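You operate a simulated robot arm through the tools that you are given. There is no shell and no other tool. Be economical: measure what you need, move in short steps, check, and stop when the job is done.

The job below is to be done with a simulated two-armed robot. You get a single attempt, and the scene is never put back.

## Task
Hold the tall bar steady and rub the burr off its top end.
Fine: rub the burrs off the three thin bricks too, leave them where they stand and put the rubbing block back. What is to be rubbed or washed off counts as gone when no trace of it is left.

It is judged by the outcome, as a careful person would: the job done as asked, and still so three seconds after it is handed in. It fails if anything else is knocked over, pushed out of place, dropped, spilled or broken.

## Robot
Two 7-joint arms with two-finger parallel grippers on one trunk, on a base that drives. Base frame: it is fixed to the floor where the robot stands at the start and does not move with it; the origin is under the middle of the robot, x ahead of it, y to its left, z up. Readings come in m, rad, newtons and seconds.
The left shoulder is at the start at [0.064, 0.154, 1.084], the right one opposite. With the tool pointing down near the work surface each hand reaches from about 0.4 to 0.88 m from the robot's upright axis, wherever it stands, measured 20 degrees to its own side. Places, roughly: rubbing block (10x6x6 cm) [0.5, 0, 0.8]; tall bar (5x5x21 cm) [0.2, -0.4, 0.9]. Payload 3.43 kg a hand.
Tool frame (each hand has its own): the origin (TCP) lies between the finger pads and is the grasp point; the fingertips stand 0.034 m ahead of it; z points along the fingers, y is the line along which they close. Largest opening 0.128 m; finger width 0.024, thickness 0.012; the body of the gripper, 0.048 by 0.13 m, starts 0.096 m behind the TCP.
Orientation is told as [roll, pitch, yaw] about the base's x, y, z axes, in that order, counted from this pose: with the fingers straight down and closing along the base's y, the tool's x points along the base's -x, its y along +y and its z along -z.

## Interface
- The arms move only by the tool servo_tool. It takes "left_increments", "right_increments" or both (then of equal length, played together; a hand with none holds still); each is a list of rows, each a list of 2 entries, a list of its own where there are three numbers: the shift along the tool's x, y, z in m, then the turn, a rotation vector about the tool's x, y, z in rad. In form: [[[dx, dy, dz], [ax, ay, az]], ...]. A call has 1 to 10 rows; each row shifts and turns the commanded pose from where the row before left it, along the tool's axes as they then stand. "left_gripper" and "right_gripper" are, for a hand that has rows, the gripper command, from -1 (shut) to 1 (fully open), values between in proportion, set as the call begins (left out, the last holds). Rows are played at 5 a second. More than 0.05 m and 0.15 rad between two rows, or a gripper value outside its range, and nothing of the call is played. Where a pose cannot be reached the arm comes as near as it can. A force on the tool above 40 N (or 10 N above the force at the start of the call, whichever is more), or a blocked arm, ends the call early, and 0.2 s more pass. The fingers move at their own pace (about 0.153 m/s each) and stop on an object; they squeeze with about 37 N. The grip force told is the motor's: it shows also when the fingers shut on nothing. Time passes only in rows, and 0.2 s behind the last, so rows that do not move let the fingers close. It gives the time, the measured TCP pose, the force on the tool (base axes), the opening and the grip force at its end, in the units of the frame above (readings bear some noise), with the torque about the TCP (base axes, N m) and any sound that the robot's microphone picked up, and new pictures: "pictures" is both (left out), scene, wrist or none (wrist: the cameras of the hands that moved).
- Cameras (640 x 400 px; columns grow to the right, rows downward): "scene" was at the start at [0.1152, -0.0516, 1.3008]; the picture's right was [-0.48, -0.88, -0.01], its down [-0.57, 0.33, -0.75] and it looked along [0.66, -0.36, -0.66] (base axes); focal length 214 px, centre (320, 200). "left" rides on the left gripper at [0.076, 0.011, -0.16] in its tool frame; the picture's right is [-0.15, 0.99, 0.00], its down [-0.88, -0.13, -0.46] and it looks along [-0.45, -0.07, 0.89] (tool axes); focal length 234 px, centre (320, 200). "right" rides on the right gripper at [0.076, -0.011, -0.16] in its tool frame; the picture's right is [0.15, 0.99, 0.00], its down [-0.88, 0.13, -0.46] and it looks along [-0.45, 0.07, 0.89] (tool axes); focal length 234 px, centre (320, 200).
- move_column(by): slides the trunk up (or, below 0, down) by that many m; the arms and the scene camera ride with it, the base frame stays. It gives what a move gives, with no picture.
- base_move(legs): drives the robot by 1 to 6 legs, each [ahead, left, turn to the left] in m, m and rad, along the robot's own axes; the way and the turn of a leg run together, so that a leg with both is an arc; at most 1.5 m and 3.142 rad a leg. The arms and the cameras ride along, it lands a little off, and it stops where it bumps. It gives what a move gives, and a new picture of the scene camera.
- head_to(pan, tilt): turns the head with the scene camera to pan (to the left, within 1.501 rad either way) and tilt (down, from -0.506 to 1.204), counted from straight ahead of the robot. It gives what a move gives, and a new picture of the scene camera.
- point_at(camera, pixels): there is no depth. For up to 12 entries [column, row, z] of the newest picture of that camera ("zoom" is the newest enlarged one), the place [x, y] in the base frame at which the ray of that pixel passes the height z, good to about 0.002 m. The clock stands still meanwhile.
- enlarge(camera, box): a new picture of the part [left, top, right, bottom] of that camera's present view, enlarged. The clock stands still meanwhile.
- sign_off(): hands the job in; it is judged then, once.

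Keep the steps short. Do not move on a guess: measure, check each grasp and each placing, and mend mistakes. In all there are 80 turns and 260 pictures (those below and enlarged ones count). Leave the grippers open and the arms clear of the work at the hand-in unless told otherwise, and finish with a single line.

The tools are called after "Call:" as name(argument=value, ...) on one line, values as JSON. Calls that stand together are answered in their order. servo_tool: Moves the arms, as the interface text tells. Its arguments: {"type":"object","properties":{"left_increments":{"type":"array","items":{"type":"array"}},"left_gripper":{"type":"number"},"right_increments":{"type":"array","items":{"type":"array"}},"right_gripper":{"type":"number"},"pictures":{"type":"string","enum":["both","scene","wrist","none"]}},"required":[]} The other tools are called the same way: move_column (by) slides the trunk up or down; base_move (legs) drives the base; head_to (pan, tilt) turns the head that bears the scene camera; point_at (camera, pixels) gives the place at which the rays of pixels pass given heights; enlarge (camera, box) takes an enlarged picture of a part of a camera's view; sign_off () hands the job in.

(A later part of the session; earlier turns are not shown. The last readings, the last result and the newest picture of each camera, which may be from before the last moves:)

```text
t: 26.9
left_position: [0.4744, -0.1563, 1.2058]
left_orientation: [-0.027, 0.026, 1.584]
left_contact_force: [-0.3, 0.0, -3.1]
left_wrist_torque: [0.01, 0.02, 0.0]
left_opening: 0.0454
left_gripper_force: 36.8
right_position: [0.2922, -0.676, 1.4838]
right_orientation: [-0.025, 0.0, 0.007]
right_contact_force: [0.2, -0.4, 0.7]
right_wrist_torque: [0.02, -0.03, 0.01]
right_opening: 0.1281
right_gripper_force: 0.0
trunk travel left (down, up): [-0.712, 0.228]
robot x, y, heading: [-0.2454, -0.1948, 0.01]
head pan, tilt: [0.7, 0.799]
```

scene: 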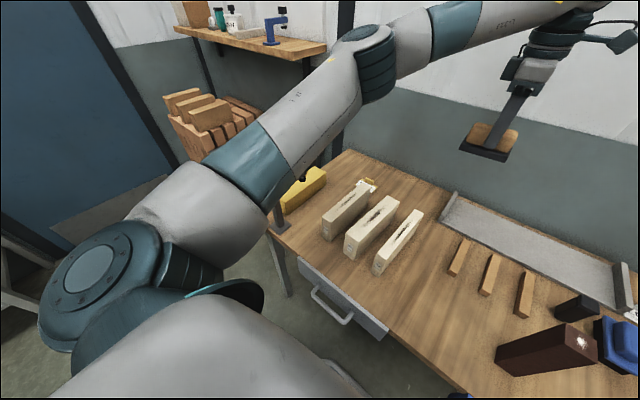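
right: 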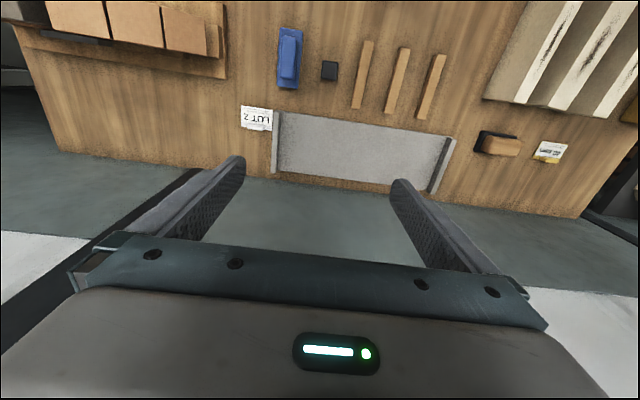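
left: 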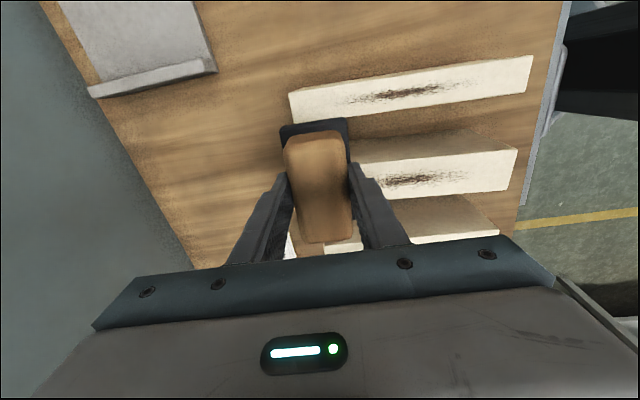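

The clamp stand is upright in place. Base now at (−0.245,−0.195). I level the hand and bring the block above the far part of the 50 mm brick (TCP z≈1.03).

Call:
servo_tool(left_increments=[[[0, 0, 0], [-0.027, -0.026, 0]], [[-0.0273, 0.0123, 0.0283], [0, 0, 0]], [[-0.0273, 0.0123, 0.0283], [0, 0, 0]], [[-0.0273, 0.0123, 0.0283], [0, 0, 0]], [[-0.0273, 0.0123, 0.0283], [0, 0, 0]], [[-0.0273, 0.0123, 0.0283], [0, 0, 0]], [[-0.0273, 0.0123, 0.0283], [0, 0, 0]], [[0, 0, 0], [0, 0, 0]]], pictures="both")

```text
t: 28.8
left_position: [0.3986, 0.0062, 1.0373]
left_orientation: [0.002, 0.001, 1.585]
left_contact_force: [1.0, 0.5, -3.4]
left_wrist_torque: [-0.03, -0.01, 0.0]
left_opening: 0.0454
left_gripper_force: 36.6
right_position: [0.2912, -0.6761, 1.4836]
right_orientation: [-0.029, -0.002, 0.006]
right_contact_force: [-0.3, -0.4, -0.6]
right_wrist_torque: [0.02, -0.02, 0.02]
right_opening: 0.1279
right_gripper_force: 0.2
trunk travel left (down, up): [-0.712, 0.228]
robot x, y, heading: [-0.247, -0.1935, 0.009]
head pan, tilt: [0.7, 0.799]
```

scene: 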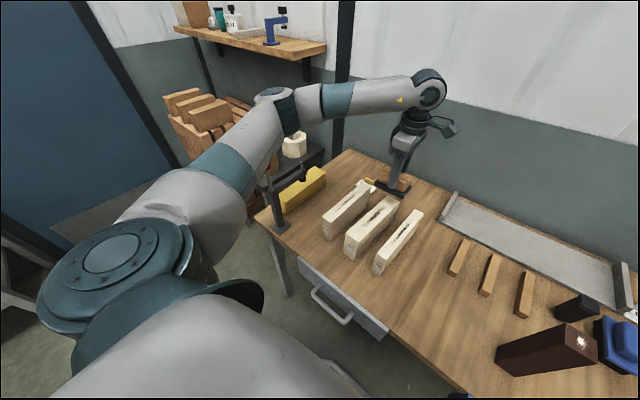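
left: 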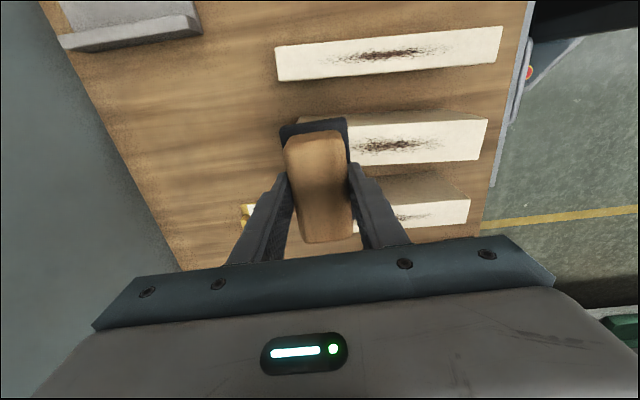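

The upper arm again passes close to the clamp. I raise the trunk 0.1, drive back 0.12 m, so the arm works more stretched and away from it.

Call:
move_column(by=0.1)

Call:
base_move(legs=[[-0.12, -0.03, -0.01]])

```text
t: 30.1
left_position: [0.3978, 0.0068, 1.137]
left_orientation: [0.002, 0.002, 1.586]
left_contact_force: [0.3, 0.2, -3.2]
left_wrist_torque: [0.04, 0.01, 0.02]
left_opening: 0.0456
left_gripper_force: 36.9
right_position: [0.2917, -0.6752, 1.5833]
right_orientation: [-0.028, 0.001, 0.006]
right_contact_force: [-0.6, 0.2, 0.5]
right_wrist_torque: [0.0, 0.02, -0.01]
right_opening: 0.1283
right_gripper_force: 0.1
trunk travel left (down, up): [-0.812, 0.128]
robot x, y, heading: [-0.246, -0.1963, 0.007]
head pan, tilt: [0.7, 0.799]
```

```text
t: 31.3
left_position: [0.2841, -0.0271, 1.1361]
left_orientation: [0.003, 0.002, 1.575]
left_contact_force: [0.4, -0.5, -1.5]
left_wrist_torque: [-0.01, -0.01, -0.02]
left_opening: 0.0457
left_gripper_force: 37.0
right_position: [0.1715, -0.7096, 1.5837]
right_orientation: [-0.027, 0.002, -0.001]
right_contact_force: [0.4, -0.1, 0.2]
right_wrist_torque: [0.01, 0.01, -0.01]
right_opening: 0.1281
right_gripper_force: 0.0
trunk travel left (down, up): [-0.812, 0.128]
robot x, y, heading: [-0.3656, -0.2232, -0.002]
head pan, tilt: [0.7, 0.799]
```

scene: 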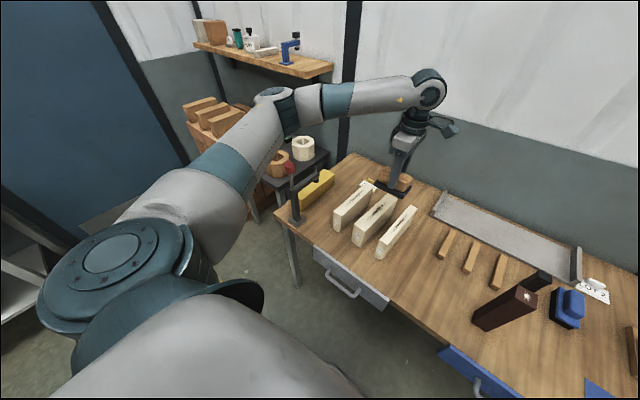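

Clear now. I bring the block over the 50 mm brick's far part again, to TCP z≈1.0.

Call:
servo_tool(left_increments=[[[-0.0088, -0.029, 0.034], [0, 0, 0]], [[-0.0088, -0.029, 0.034], [0, 0, 0]], [[-0.0088, -0.029, 0.034], [0, 0, 0]], [[-0.0088, -0.029, 0.034], [0, 0, 0]], [[0, 0, 0], [0, 0, 0]]], pictures="both")

Call:
enlarge(camera="scene", box=[300, 120, 460, 260])

```text
t: 32.5
left_position: [0.401, 0.0092, 0.9992]
left_orientation: [0.002, 0.001, 1.575]
left_contact_force: [0.0, 0.7, -4.1]
left_wrist_torque: [-0.01, 0.0, -0.01]
left_opening: 0.0454
left_gripper_force: 37.1
right_position: [0.1684, -0.7094, 1.5843]
right_orientation: [-0.027, 0.002, -0.003]
right_contact_force: [0.1, 0.2, -0.5]
right_wrist_torque: [0.01, -0.03, 0.02]
right_opening: 0.1281
right_gripper_force: 0.1
trunk travel left (down, up): [-0.812, 0.128]
robot x, y, heading: [-0.365, -0.2248, 0.002]
head pan, tilt: [0.7, 0.799]
```

scene: 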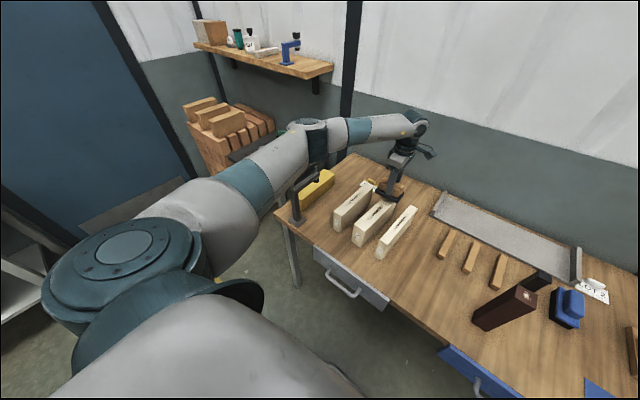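
left: 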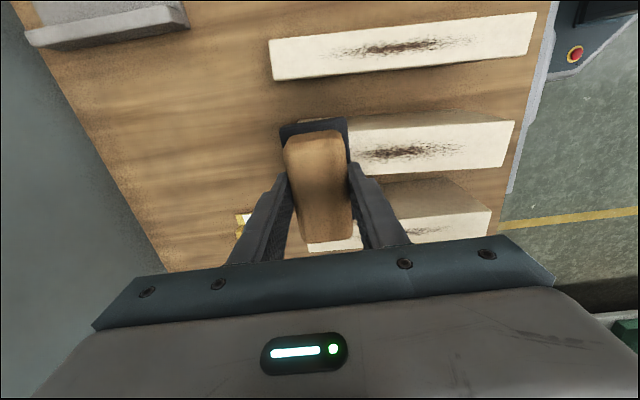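

```text
2.86 times, centred on (380, 190) of scene
```

zoom: 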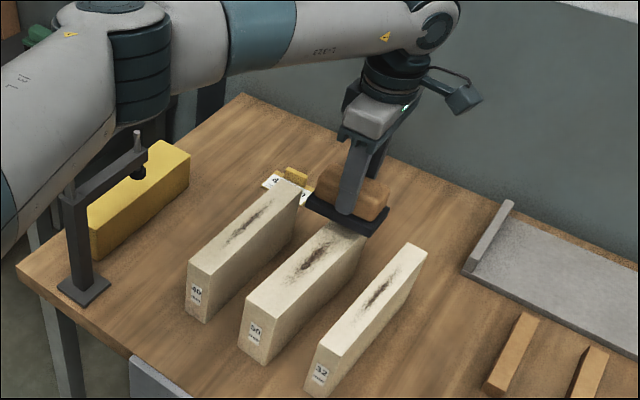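

No contact. I lower 3 cm, then in 4 mm steps, watching force.

Call:
servo_tool(left_increments=[[[0, 0, 0.025], [0, 0, 0]], [[0, 0, 0.004], [0, 0, 0]], [[0, 0, 0.004], [0, 0, 0]], [[0, 0, 0.004], [0, 0, 0]]], pictures="none")

```text
t: 33.5
left_position: [0.3989, 0.0057, 0.9718]
left_orientation: [-0.009, 0.003, 1.577]
left_contact_force: [13.1, 2.8, 33.9]
left_wrist_torque: [0.31, 0.24, -0.13]
left_opening: 0.046
left_gripper_force: 36.9
right_position: [0.1656, -0.7126, 1.5861]
right_orientation: [-0.026, -0.003, -0.002]
right_contact_force: [-0.1, -0.8, 1.2]
right_wrist_torque: [-0.03, 0.02, 0.01]
right_opening: 0.128
right_gripper_force: 0.0
trunk travel left (down, up): [-0.812, 0.128]
robot x, y, heading: [-0.3617, -0.2277, -0.0]
head pan, tilt: [0.7, 0.799]
```

Contact at TCP z≈0.972, 34 N — I ease 6 mm and rub toward the robot along the brick.

Call:
servo_tool(left_increments=[[[0, 0, -0.006], [0, 0, 0]], [[-0.0015, 0.02, 0], [0, 0, 0]], [[-0.0015, 0.02, 0], [0, 0, 0]], [[-0.0015, 0.02, 0], [0, 0, 0]], [[-0.0015, 0.02, 0], [0, 0, 0]], [[-0.0015, 0.02, 0], [0, 0, 0]], [[-0.0015, 0.02, 0], [0, 0, 0]], [[-0.0015, 0.02, 0], [0, 0, 0]]], pictures="both")

Call:
enlarge(camera="scene", box=[300, 140, 460, 260])

```text
t: 35.3
left_position: [0.257, 0.0157, 0.9719]
left_orientation: [0.002, 0.0, 1.575]
left_contact_force: [2.5, -1.6, 6.6]
left_wrist_torque: [-0.3, -0.42, 0.04]
left_opening: 0.0457
left_gripper_force: 36.4
right_position: [0.1677, -0.7093, 1.5837]
right_orientation: [-0.026, 0.0, -0.001]
right_contact_force: [0.2, 0.0, 0.9]
right_wrist_torque: [0.01, -0.01, 0.01]
right_opening: 0.1281
right_gripper_force: 0.0
trunk travel left (down, up): [-0.812, 0.128]
robot x, y, heading: [-0.3642, -0.2271, 0.002]
head pan, tilt: [0.7, 0.799]
```

scene: 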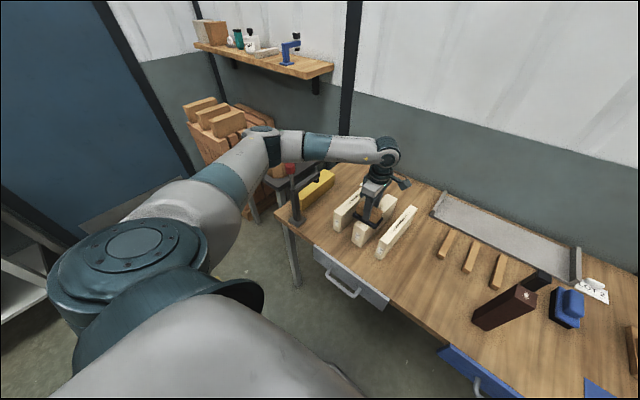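
left: 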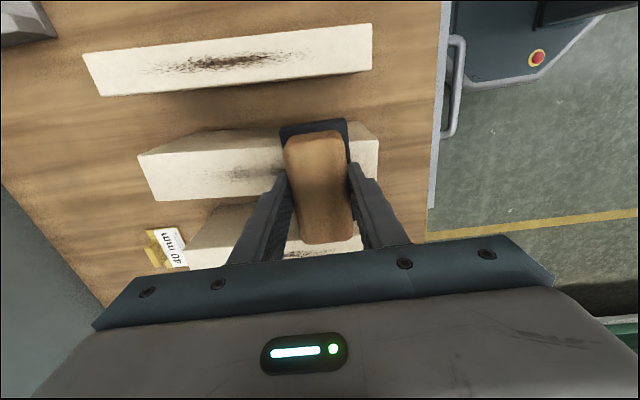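

```text
3.33 times, centred on (380, 200) of scene
```

zoom: 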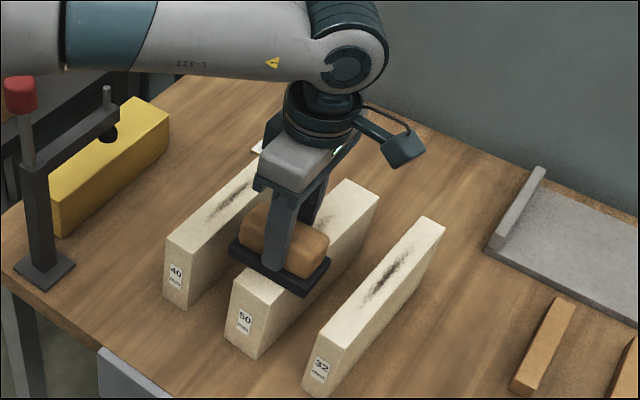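

The mark fades and nothing shifted. I continue with strokes there and back, a touch firmer (+1.5 mm).

Call:
servo_tool(left_increments=[[[0, 0, 0.0015], [0, 0, 0]], [[0.0015, -0.02, 0], [0, 0, 0]], [[0.0015, -0.02, 0], [0, 0, 0]], [[0.0015, -0.02, 0], [0, 0, 0]], [[0.0015, -0.02, 0], [0, 0, 0]], [[0.0015, -0.02, 0], [0, 0, 0]], [[0.0015, -0.02, 0], [0, 0, 0]], [[0.0015, -0.02, 0], [0, 0, 0]]], pictures="none")

Call:
servo_tool(left_increments=[[[-0.0015, 0.02, 0], [0, 0, 0]], [[-0.0015, 0.02, 0], [0, 0, 0]], [[-0.0015, 0.02, 0], [0, 0, 0]], [[-0.0015, 0.02, 0], [0, 0, 0]], [[-0.0015, 0.02, 0], [0, 0, 0]], [[-0.0015, 0.02, 0], [0, 0, 0]], [[-0.0015, 0.02, 0], [0, 0, 0]]], pictures="none")

Call:
servo_tool(left_increments=[[[0.0015, -0.02, 0], [0, 0, 0]], [[0.0015, -0.02, 0], [0, 0, 0]], [[0.0015, -0.02, 0], [0, 0, 0]], [[0.0015, -0.02, 0], [0, 0, 0]], [[0.0015, -0.02, 0], [0, 0, 0]], [[0.0015, -0.02, 0], [0, 0, 0]], [[0.0015, -0.02, 0], [0, 0, 0]]], pictures="both")

Call:
enlarge(camera="scene", box=[310, 160, 440, 260])

```text
t: 37.1
left_position: [0.3957, 0.0059, 0.9717]
left_orientation: [-0.003, 0.0, 1.574]
left_contact_force: [-8.9, 0.8, 16.6]
left_wrist_torque: [-0.3, 0.38, -0.07]
left_opening: 0.0456
left_gripper_force: 36.6
right_position: [0.1658, -0.711, 1.5845]
right_orientation: [-0.027, -0.001, -0.001]
right_contact_force: [0.4, -0.9, 0.6]
right_wrist_torque: [0.01, 0.04, -0.02]
right_opening: 0.1279
right_gripper_force: 0.1
trunk travel left (down, up): [-0.812, 0.128]
robot x, y, heading: [-0.3623, -0.2234, -0.006]
head pan, tilt: [0.7, 0.799]
```

```text
t: 38.7
left_position: [0.2563, 0.0144, 0.9701]
left_orientation: [-0.003, -0.001, 1.576]
left_contact_force: [11.6, -0.3, 30.3]
left_wrist_torque: [-0.07, -0.11, -0.06]
left_opening: 0.0454
left_gripper_force: 37.2
right_position: [0.1649, -0.7112, 1.5846]
right_orientation: [-0.027, -0.001, -0.002]
right_contact_force: [0.9, -0.4, -0.2]
right_wrist_torque: [-0.01, -0.02, 0.02]
right_opening: 0.128
right_gripper_force: 0.0
trunk travel left (down, up): [-0.812, 0.128]
robot x, y, heading: [-0.3678, -0.2273, 0.001]
head pan, tilt: [0.7, 0.799]
```

```text
t: 40.3
left_position: [0.3976, 0.0049, 0.9689]
left_orientation: [0.002, 0.0, 1.575]
left_contact_force: [-3.2, 0.4, 3.3]
left_wrist_torque: [0.16, -0.03, 0.12]
left_opening: 0.0456
left_gripper_force: 37.7
right_position: [0.1684, -0.7114, 1.584]
right_orientation: [-0.027, -0.001, -0.002]
right_contact_force: [-0.3, -1.2, 0.3]
right_wrist_torque: [0.05, -0.03, -0.03]
right_opening: 0.1279
right_gripper_force: 0.1
trunk travel left (down, up): [-0.812, 0.128]
robot x, y, heading: [-0.364, -0.228, 0.002]
head pan, tilt: [0.7, 0.799]
```

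scene: 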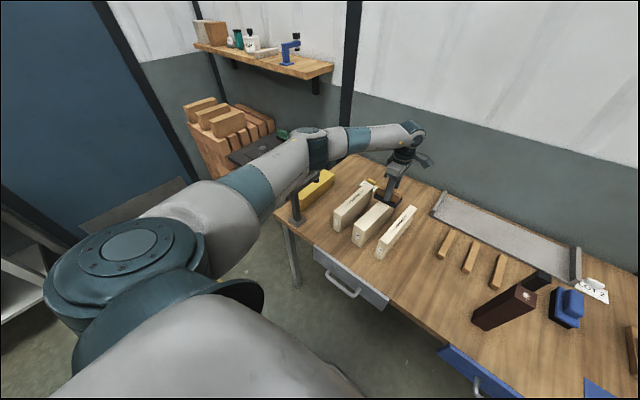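
left: 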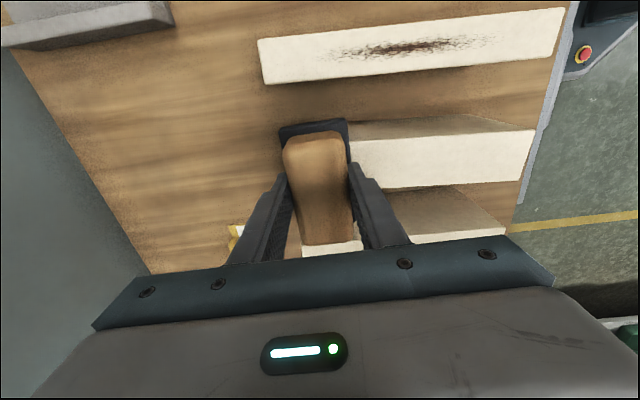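

```text
4.00 times, centred on (375, 210) of scene
```

zoom: 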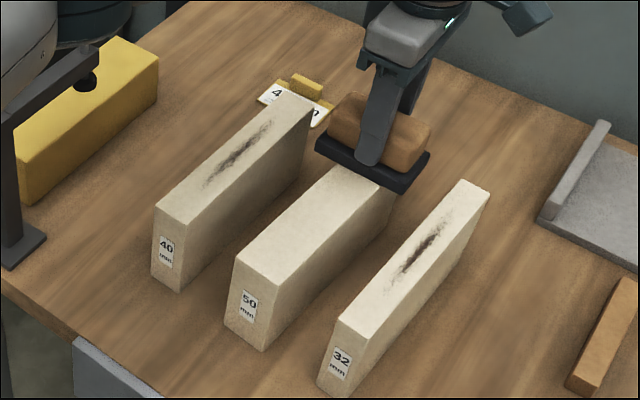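

The visible part is clean. I lift 5 cm and inspect the whole top.

Call:
servo_tool(left_increments=[[[0, 0, -0.03], [0, 0, 0]], [[0, -0.04, -0.03], [0, 0, 0]], [[0, -0.04, 0], [0, 0, 0]], [[0, 0, 0], [0, 0, 0]]], pictures="both")

Call:
enlarge(camera="left", box=[340, 80, 560, 218])

Call:
enlarge(camera="scene", box=[330, 175, 430, 255])

```text
t: 41.3
left_position: [0.4691, 0.0106, 1.0275]
left_orientation: [-0.001, 0.003, 1.575]
left_contact_force: [-0.1, 0.5, -2.7]
left_wrist_torque: [-0.08, -0.01, 0.0]
left_opening: 0.0456
left_gripper_force: 37.1
left hand out of reach, approached as far as the arm can: row 3
right_position: [0.1684, -0.7058, 1.5858]
right_orientation: [-0.032, -0.001, 0.0]
right_contact_force: [-0.9, -0.3, 0.1]
right_wrist_torque: [-0.07, 0.0, 0.0]
right_opening: 0.1279
right_gripper_force: 0.1
trunk travel left (down, up): [-0.812, 0.128]
robot x, y, heading: [-0.365, -0.2234, -0.005]
head pan, tilt: [0.7, 0.799]
```

scene: 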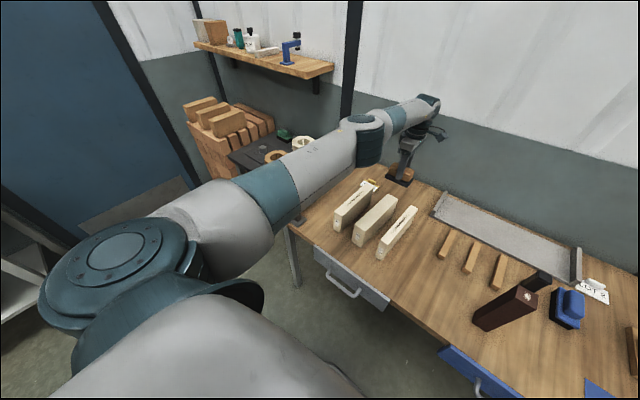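
left: 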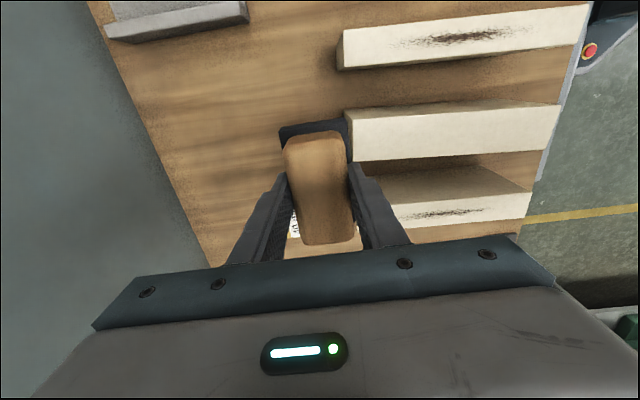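

```text
2.90 times, centred on (450, 149) of left
```

zoom: 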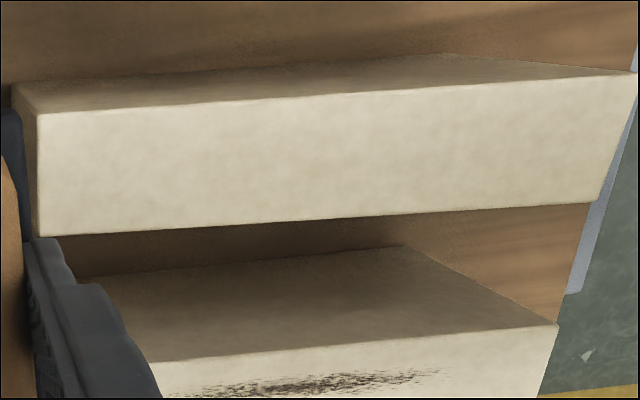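

```text
5.00 times, centred on (380, 215) of scene
```

zoom: 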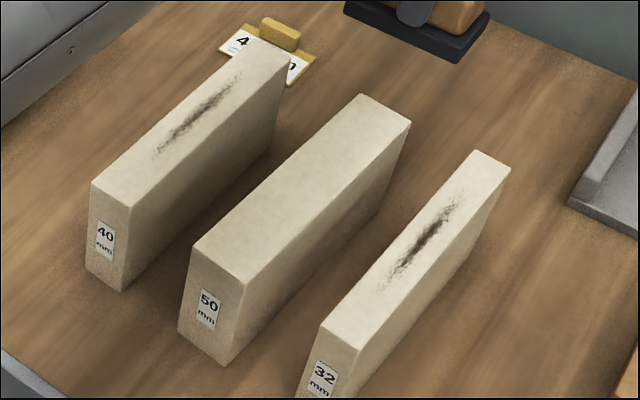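

The 50 mm brick is clean and unmoved. I measure the other two tops at z=0.91.

Call:
point_at(camera="zoom", pixels=[[92, 183, 0.91], [133, 208, 0.91], [250, 42, 0.91], [292, 68, 0.91], [320, 325, 0.91], [368, 350, 0.91], [475, 150, 0.91], [511, 170, 0.91], [240, 78, 0.91], [152, 155, 0.91], [462, 198, 0.91], [376, 292, 0.91]])

```text
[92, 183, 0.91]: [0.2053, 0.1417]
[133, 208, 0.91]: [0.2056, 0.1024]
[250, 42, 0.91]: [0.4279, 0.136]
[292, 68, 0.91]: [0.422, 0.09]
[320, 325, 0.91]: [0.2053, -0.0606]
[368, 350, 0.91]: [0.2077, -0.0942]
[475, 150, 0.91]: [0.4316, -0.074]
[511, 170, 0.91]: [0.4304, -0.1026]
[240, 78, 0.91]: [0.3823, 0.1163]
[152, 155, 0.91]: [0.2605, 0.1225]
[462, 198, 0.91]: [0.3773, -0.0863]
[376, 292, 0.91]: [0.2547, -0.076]
```

40 mm brick: centre line (0.205,0.122)→(0.425,0.113). I move over x≈0.375, y≈0.115 and lower to just above.

Call:
servo_tool(left_increments=[[[-0.035, 0.032, 0], [0, 0, 0]], [[-0.035, 0.031, 0], [0, 0, 0]], [[-0.035, 0.031, 0], [0, 0, 0]], [[0, 0, 0.03], [0, 0, 0]], [[0, 0, 0.015], [0, 0, 0]], [[0, 0, 0], [0, 0, 0]]], pictures="both")

Call:
enlarge(camera="scene", box=[290, 140, 430, 250])

```text
t: 42.7
left_position: [0.3739, 0.1137, 0.985]
left_orientation: [0.002, 0.001, 1.577]
left_contact_force: [-0.7, 0.4, -2.0]
left_wrist_torque: [0.0, -0.02, 0.01]
left_opening: 0.0454
left_gripper_force: 37.0
right_position: [0.1677, -0.7096, 1.5836]
right_orientation: [-0.029, 0.0, -0.002]
right_contact_force: [-0.4, 0.3, 0.7]
right_wrist_torque: [-0.02, -0.04, 0.01]
right_opening: 0.128
right_gripper_force: 0.1
trunk travel left (down, up): [-0.812, 0.128]
robot x, y, heading: [-0.3663, -0.2234, 0.002]
head pan, tilt: [0.7, 0.799]
```

scene: 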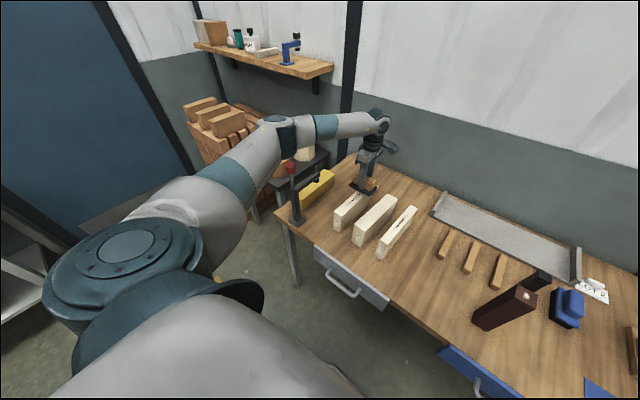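
left: 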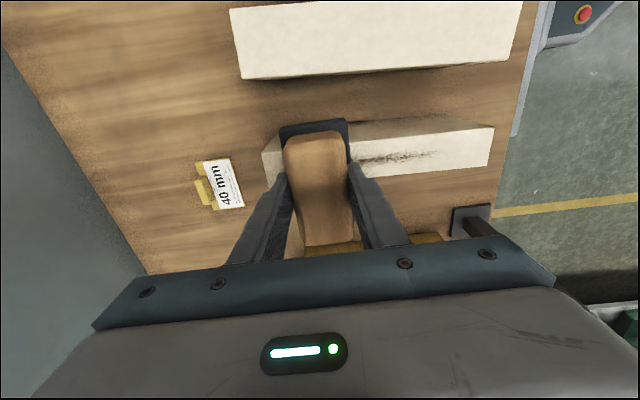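

```text
3.64 times, centred on (360, 195) of scene
```

zoom: 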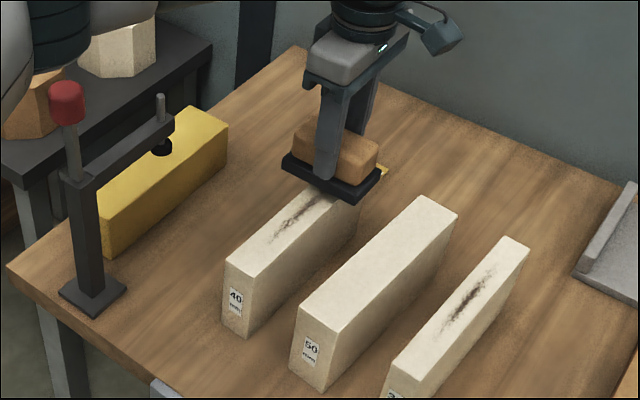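

Aligned over the brick. I lower to a light press and stroke to x≈0.255.

Call:
servo_tool(left_increments=[[[0, 0, 0.012], [0, 0, 0]], [[0, 0, 0.005], [0, 0, 0]], [[-0.0008, 0.02, 0], [0, 0, 0]], [[-0.0008, 0.02, 0], [0, 0, 0]], [[-0.0008, 0.02, 0], [0, 0, 0]], [[-0.0008, 0.02, 0], [0, 0, 0]], [[-0.0008, 0.02, 0], [0, 0, 0]], [[-0.0008, 0.02, 0], [0, 0, 0]]], pictures="both")

Call:
enlarge(camera="scene", box=[290, 140, 430, 250])

```text
t: 44.5
left_position: [0.2554, 0.1162, 0.9691]
left_orientation: [0.001, 0.0, 1.576]
left_contact_force: [5.4, 0.7, 12.8]
left_wrist_torque: [0.31, -0.17, -0.14]
left_opening: 0.0457
left_gripper_force: 37.2
right_position: [0.1664, -0.7115, 1.584]
right_orientation: [-0.028, -0.001, -0.002]
right_contact_force: [-0.1, 0.0, -0.5]
right_wrist_torque: [-0.02, -0.04, 0.0]
right_opening: 0.128
right_gripper_force: 0.1
trunk travel left (down, up): [-0.812, 0.128]
robot x, y, heading: [-0.3656, -0.2246, -0.003]
head pan, tilt: [0.7, 0.799]
```

scene: 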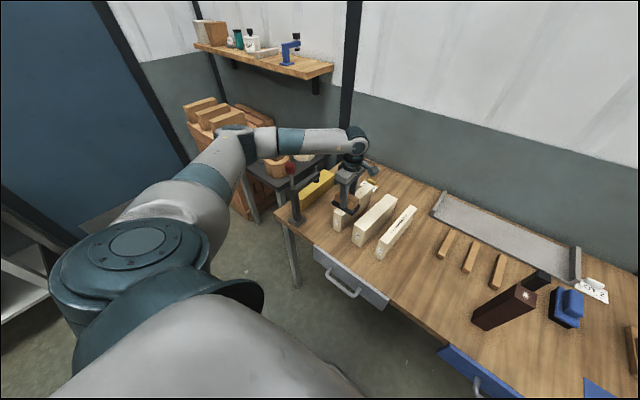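
left: 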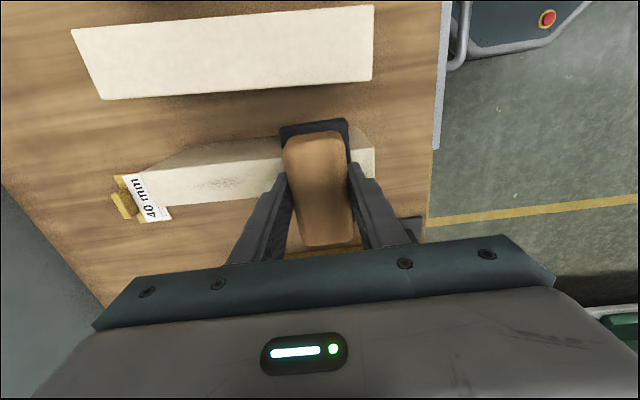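

```text
3.64 times, centred on (360, 195) of scene
```

zoom: 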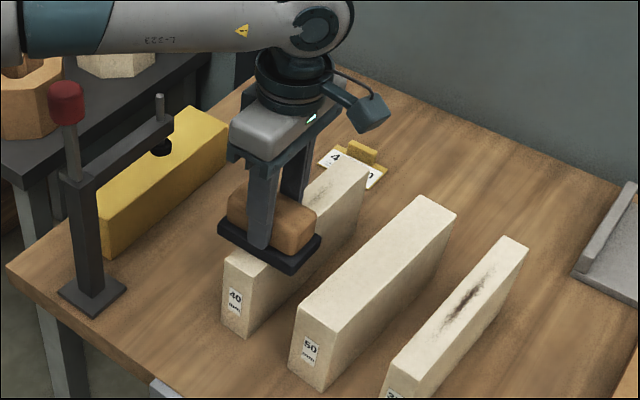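

Works well (≈13 N). Three more strokes.

Call:
servo_tool(left_increments=[[[0.0008, -0.02, 0], [0, 0, 0]], [[0.0008, -0.02, 0], [0, 0, 0]], [[0.0008, -0.02, 0], [0, 0, 0]], [[0.0008, -0.02, 0], [0, 0, 0]], [[0.0008, -0.02, 0], [0, 0, 0]], [[0.0008, -0.02, 0], [0, 0, 0]], [[0.0005, -0.012, 0], [0, 0, 0]]], pictures="none")

Call:
servo_tool(left_increments=[[[-0.0005, 0.012, 0.0005], [0, 0, 0]], [[-0.0008, 0.02, 0], [0, 0, 0]], [[-0.0008, 0.02, 0], [0, 0, 0]], [[-0.0008, 0.02, 0], [0, 0, 0]], [[-0.0008, 0.02, 0], [0, 0, 0]], [[-0.0008, 0.02, 0], [0, 0, 0]], [[-0.0008, 0.02, 0], [0, 0, 0]]], pictures="none")

Call:
servo_tool(left_increments=[[[0.0008, -0.02, 0], [0, 0, 0]], [[0.0008, -0.02, 0], [0, 0, 0]], [[0.0008, -0.02, 0], [0, 0, 0]], [[0.0008, -0.02, 0], [0, 0, 0]], [[0.0008, -0.02, 0], [0, 0, 0]], [[0.0008, -0.02, 0], [0, 0, 0]], [[0, 0, -0.04], [0, 0, 0]], [[0, -0.04, -0.02], [0, 0, 0]], [[0, 0, 0], [0, 0, 0]]], pictures="both")

Call:
enlarge(camera="scene", box=[330, 175, 430, 255])

Call:
enlarge(camera="left", box=[330, 80, 550, 218])

```text
t: 46.1
left_position: [0.3834, 0.1117, 0.9697]
left_orientation: [-0.002, 0.0, 1.574]
left_contact_force: [-9.1, -0.8, 19.8]
left_wrist_torque: [0.12, 0.58, 0.11]
left_opening: 0.0454
left_gripper_force: 37.1
right_position: [0.1637, -0.7124, 1.585]
right_orientation: [-0.025, -0.003, -0.002]
right_contact_force: [-0.4, 0.2, -0.5]
right_wrist_torque: [0.04, 0.02, 0.0]
right_opening: 0.128
right_gripper_force: 0.1
trunk travel left (down, up): [-0.812, 0.128]
robot x, y, heading: [-0.3651, -0.2277, 0.001]
head pan, tilt: [0.7, 0.799]
```

```text
t: 47.7
left_position: [0.2557, 0.1158, 0.9695]
left_orientation: [-0.003, -0.001, 1.573]
left_contact_force: [12.4, -0.5, 27.9]
left_wrist_torque: [0.16, -0.02, -0.06]
left_opening: 0.0454
left_gripper_force: 36.8
right_position: [0.1672, -0.712, 1.5839]
right_orientation: [-0.027, 0.002, -0.003]
right_contact_force: [-0.1, -0.1, 0.2]
right_wrist_torque: [-0.02, 0.01, -0.03]
right_opening: 0.1278
right_gripper_force: 0.1
trunk travel left (down, up): [-0.812, 0.128]
robot x, y, heading: [-0.3629, -0.2201, -0.001]
head pan, tilt: [0.7, 0.799]
```

```text
t: 49.7
left_position: [0.4171, 0.113, 1.0258]
left_orientation: [0.001, 0.0, 1.574]
left_contact_force: [0.2, 0.0, -2.7]
left_wrist_torque: [0.0, 0.01, -0.05]
left_opening: 0.0453
left_gripper_force: 37.0
right_position: [0.17, -0.7103, 1.584]
right_orientation: [-0.027, 0.003, -0.003]
right_contact_force: [0.8, -0.2, -0.1]
right_wrist_torque: [0.0, 0.0, 0.03]
right_opening: 0.128
right_gripper_force: 0.2
trunk travel left (down, up): [-0.812, 0.128]
robot x, y, heading: [-0.3606, -0.2248, 0.0]
head pan, tilt: [0.7, 0.799]
```

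scene: 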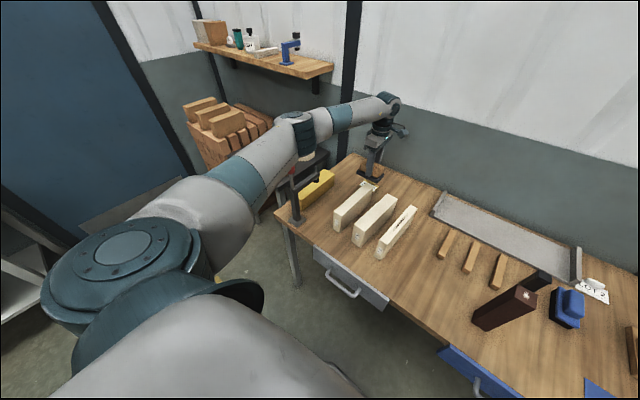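
left: 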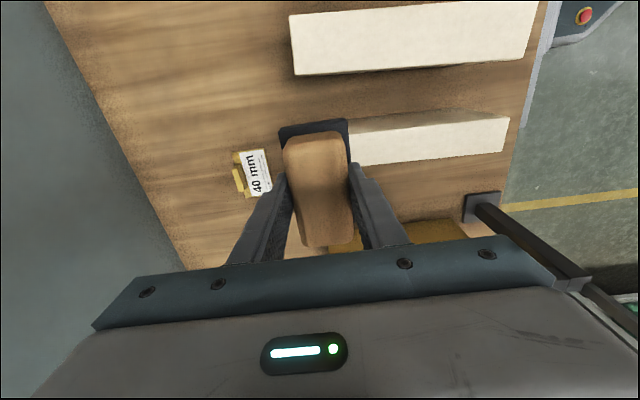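

```text
5.00 times, centred on (380, 215) of scene
```

zoom: 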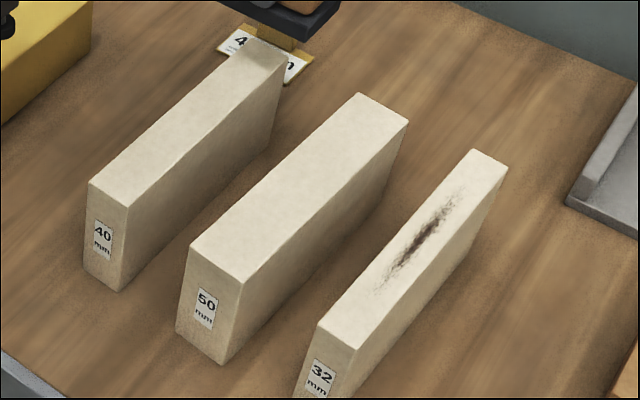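

```text
2.90 times, centred on (440, 149) of left
```

zoom: 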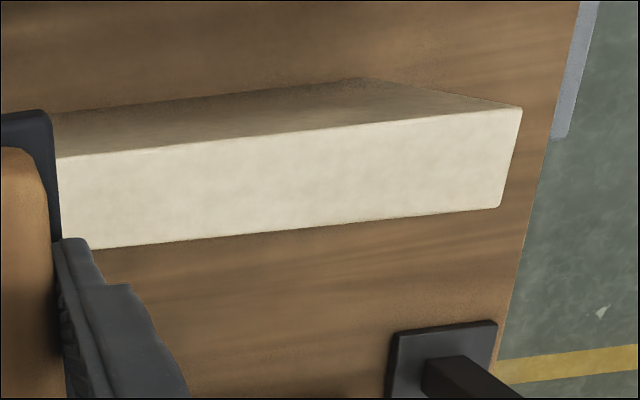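

40 mm brick clean. Now to the 32 mm brick: start above (0.375,−0.085).

Call:
servo_tool(left_increments=[[[0.0396, 0.0084, 0], [0, 0, 0]], [[0.0396, 0.0084, 0], [0, 0, 0]], [[0.0396, 0.0084, 0], [0, 0, 0]], [[0.0396, 0.0084, 0], [0, 0, 0]], [[0.0396, 0.0084, 0], [0, 0, 0]], [[0, 0, 0.03], [0, 0, 0]], [[0, 0, 0.011], [0, 0, 0]], [[0, 0, 0], [0, 0, 0]]], pictures="both")

Call:
enlarge(camera="scene", box=[310, 150, 440, 260])

```text
t: 51.5
left_position: [0.375, -0.0863, 0.9853]
left_orientation: [0.003, 0.001, 1.575]
left_contact_force: [0.4, 0.4, -2.5]
left_wrist_torque: [-0.01, 0.03, 0.01]
left_opening: 0.0455
left_gripper_force: 37.2
right_position: [0.1677, -0.7108, 1.5826]
right_orientation: [-0.027, 0.0, -0.002]
right_contact_force: [0.5, -0.5, 0.6]
right_wrist_torque: [0.01, 0.01, 0.02]
right_opening: 0.1281
right_gripper_force: 0.1
trunk travel left (down, up): [-0.812, 0.128]
robot x, y, heading: [-0.3642, -0.2254, -0.001]
head pan, tilt: [0.7, 0.799]
```

scene: 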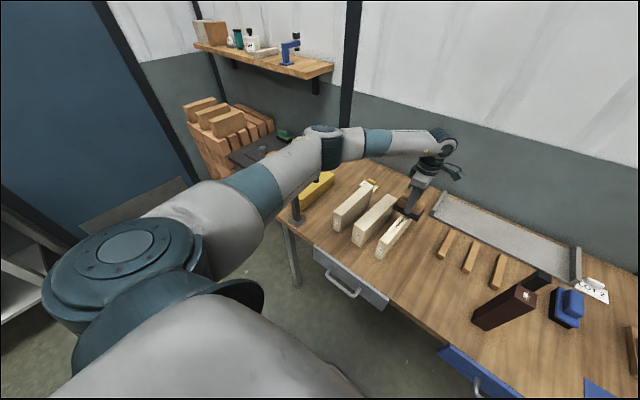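
left: 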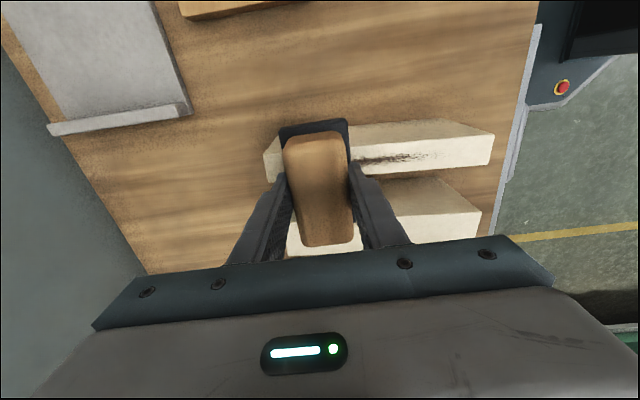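

```text
3.64 times, centred on (375, 205) of scene
```

zoom: 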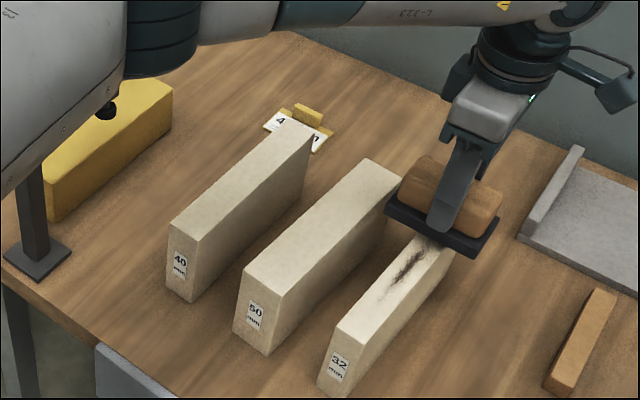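

Well centred. I lower and stroke gently.

Call:
servo_tool(left_increments=[[[0, 0, 0.012], [0, 0, 0]], [[0, 0, 0.005], [0, 0, 0]], [[-0.001, 0.02, 0], [0, 0, 0]], [[-0.001, 0.02, 0], [0, 0, 0]], [[-0.001, 0.02, 0], [0, 0, 0]], [[-0.001, 0.02, 0], [0, 0, 0]], [[-0.001, 0.02, 0], [0, 0, 0]], [[-0.001, 0.02, 0], [0, 0, 0]]], pictures="both")

Call:
enlarge(camera="scene", box=[310, 150, 440, 260])

```text
t: 53.3
left_position: [0.2537, -0.0789, 0.9692]
left_orientation: [-0.001, 0.003, 1.574]
left_contact_force: [-0.3, 0.2, -1.8]
left_wrist_torque: [0.0, -0.03, 0.01]
left_opening: 0.0455
left_gripper_force: 36.8
right_position: [0.1691, -0.7098, 1.5847]
right_orientation: [-0.028, 0.002, -0.002]
right_contact_force: [-0.7, -1.4, 0.2]
right_wrist_torque: [0.0, 0.0, 0.01]
right_opening: 0.1282
right_gripper_force: 0.1
trunk travel left (down, up): [-0.812, 0.128]
robot x, y, heading: [-0.3643, -0.2233, 0.002]
head pan, tilt: [0.7, 0.799]
```

scene: 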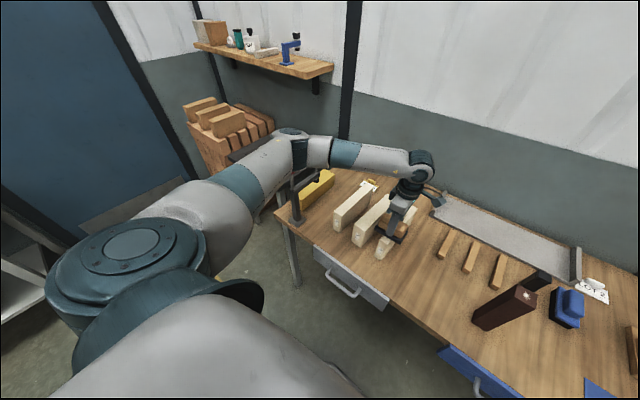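
left: 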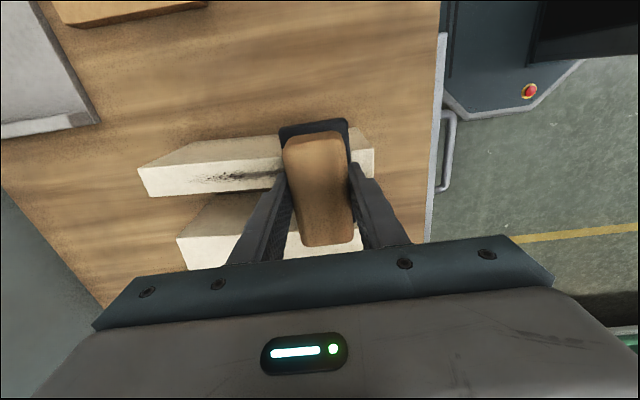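

```text
3.64 times, centred on (375, 205) of scene
```

zoom: 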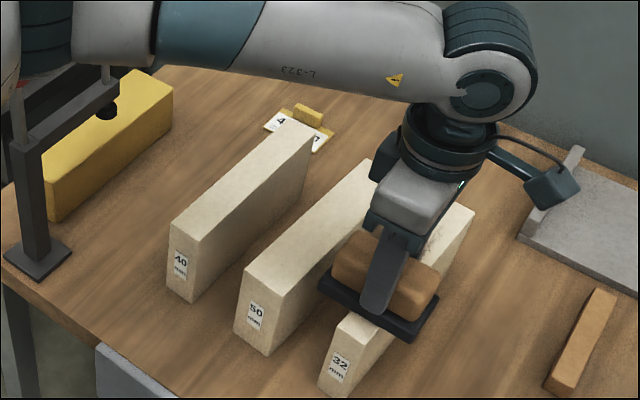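

Barely touching here. I press 4 mm more and stroke back.

Call:
servo_tool(left_increments=[[[0, 0, 0.004], [0, 0, 0]], [[0.001, -0.02, 0], [0, 0, 0]], [[0.001, -0.02, 0], [0, 0, 0]], [[0.001, -0.02, 0], [0, 0, 0]], [[0.001, -0.02, 0], [0, 0, 0]], [[0.001, -0.02, 0], [0, 0, 0]], [[0.001, -0.02, 0], [0, 0, 0]], [[0.0005, -0.01, 0], [0, 0, 0]]], pictures="wrist")

```text
t: 55.1
left_position: [0.3832, -0.0872, 0.9679]
left_orientation: [-0.004, -0.002, 1.577]
left_contact_force: [-8.4, -0.3, 21.6]
left_wrist_torque: [0.14, 0.66, 0.15]
left_opening: 0.0457
left_gripper_force: 36.8
right_position: [0.1632, -0.7101, 1.5866]
right_orientation: [-0.029, -0.002, 0.0]
right_contact_force: [0.0, -0.2, 0.6]
right_wrist_torque: [0.04, 0.0, 0.04]
right_opening: 0.1278
right_gripper_force: 0.1
trunk travel left (down, up): [-0.812, 0.128]
robot x, y, heading: [-0.361, -0.2261, -0.004]
head pan, tilt: [0.7, 0.799]
```

left: 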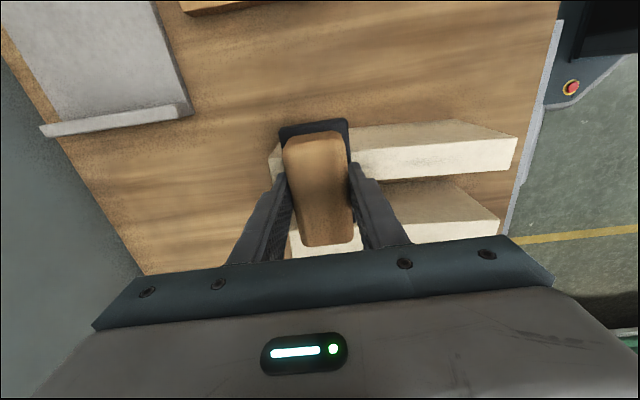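

Good contact (≈22 N) and the mark is fading. Three more strokes, then lift to inspect.

Call:
servo_tool(left_increments=[[[-0.0005, 0.01, -0.0005], [0, 0, 0]], [[-0.001, 0.02, 0], [0, 0, 0]], [[-0.001, 0.02, 0], [0, 0, 0]], [[-0.001, 0.02, 0], [0, 0, 0]], [[-0.001, 0.02, 0], [0, 0, 0]], [[-0.001, 0.02, 0], [0, 0, 0]], [[-0.001, 0.02, 0], [0, 0, 0]]], pictures="none")

Call:
servo_tool(left_increments=[[[0.001, -0.02, 0], [0, 0, 0]], [[0.001, -0.02, 0], [0, 0, 0]], [[0.001, -0.02, 0], [0, 0, 0]], [[0.001, -0.02, 0], [0, 0, 0]], [[0.001, -0.02, 0], [0, 0, 0]], [[0.001, -0.02, 0], [0, 0, 0]], [[0.0005, -0.01, 0], [0, 0, 0]]], pictures="none")

Call:
servo_tool(left_increments=[[[-0.0005, 0.01, 0], [0, 0, 0]], [[-0.001, 0.02, 0], [0, 0, 0]], [[-0.001, 0.02, 0], [0, 0, 0]], [[-0.001, 0.02, 0], [0, 0, 0]], [[-0.001, 0.02, 0], [0, 0, 0]], [[-0.001, 0.02, 0], [0, 0, 0]], [[-0.001, 0.02, 0], [0, 0, 0]], [[0, 0, -0.045], [0, 0, 0]], [[0, 0, -0.045], [0, 0, 0]], [[0.04, -0.02, 0], [0, 0, 0]]], pictures="both")

Call:
enlarge(camera="scene", box=[330, 175, 430, 255])

Call:
enlarge(camera="left", box=[130, 100, 350, 238])

```text
t: 56.7
left_position: [0.2558, -0.0821, 0.9678]
left_orientation: [-0.004, 0.002, 1.577]
left_contact_force: [14.0, -0.5, 30.2]
left_wrist_torque: [0.14, -0.1, -0.01]
left_opening: 0.0453
left_gripper_force: 36.6
right_position: [0.1655, -0.7123, 1.5842]
right_orientation: [-0.028, -0.001, -0.002]
right_contact_force: [-0.2, 0.1, -0.5]
right_wrist_torque: [0.0, -0.01, -0.02]
right_opening: 0.128
right_gripper_force: 0.1
trunk travel left (down, up): [-0.812, 0.128]
robot x, y, heading: [-0.3608, -0.228, 0.007]
head pan, tilt: [0.7, 0.799]
```

```text
t: 58.3
left_position: [0.3841, -0.0864, 0.966]
left_orientation: [0.0, 0.001, 1.577]
left_contact_force: [-4.0, -0.8, 5.7]
left_wrist_torque: [0.09, 0.19, 0.08]
left_opening: 0.0454
left_gripper_force: 37.2
right_position: [0.1669, -0.7095, 1.5849]
right_orientation: [-0.029, 0.002, -0.001]
right_contact_force: [0.1, 0.4, -0.7]
right_wrist_torque: [0.01, 0.01, -0.02]
right_opening: 0.1279
right_gripper_force: 0.1
trunk travel left (down, up): [-0.812, 0.128]
robot x, y, heading: [-0.3623, -0.2262, -0.004]
head pan, tilt: [0.7, 0.799]
```

```text
t: 60.5
left_position: [0.2788, -0.1216, 1.0558]
left_orientation: [0.002, -0.001, 1.575]
left_contact_force: [0.7, -0.5, -3.4]
left_wrist_torque: [-0.03, 0.01, -0.01]
left_opening: 0.0458
left_gripper_force: 37.4
right_position: [0.171, -0.7128, 1.5829]
right_orientation: [-0.024, 0.002, -0.003]
right_contact_force: [0.8, 0.0, -0.5]
right_wrist_torque: [0.05, 0.06, 0.01]
right_opening: 0.128
right_gripper_force: 0.0
trunk travel left (down, up): [-0.812, 0.128]
robot x, y, heading: [-0.3638, -0.2287, 0.004]
head pan, tilt: [0.7, 0.799]
```

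scene: 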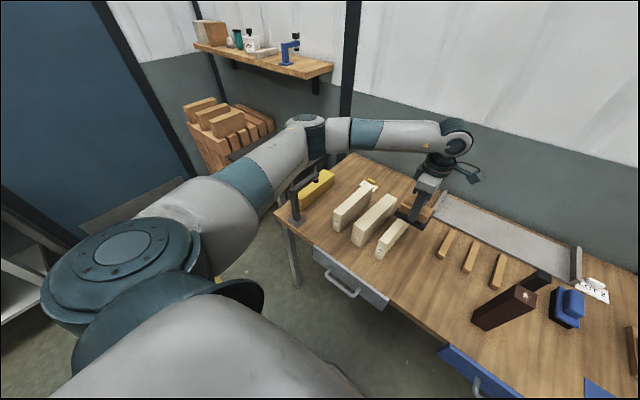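
left: 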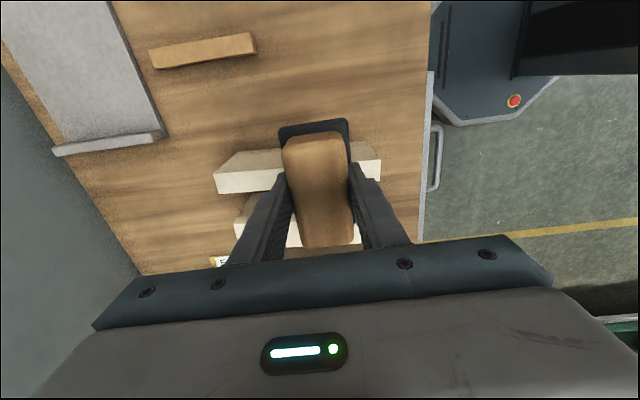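

```text
5.00 times, centred on (380, 215) of scene
```

zoom: 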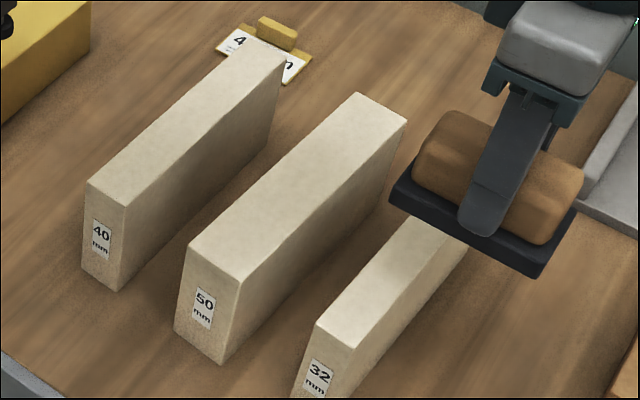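

```text
2.90 times, centred on (240, 169) of left
```

zoom: 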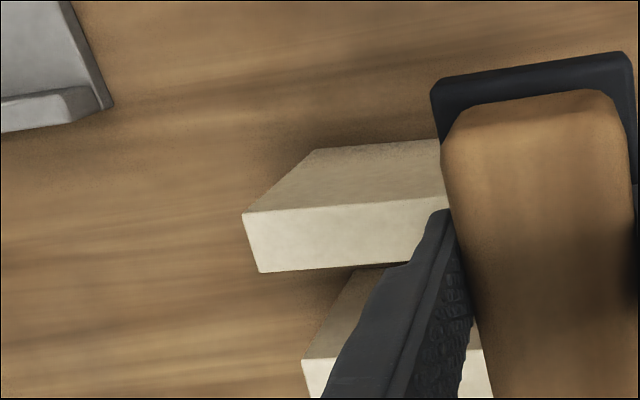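

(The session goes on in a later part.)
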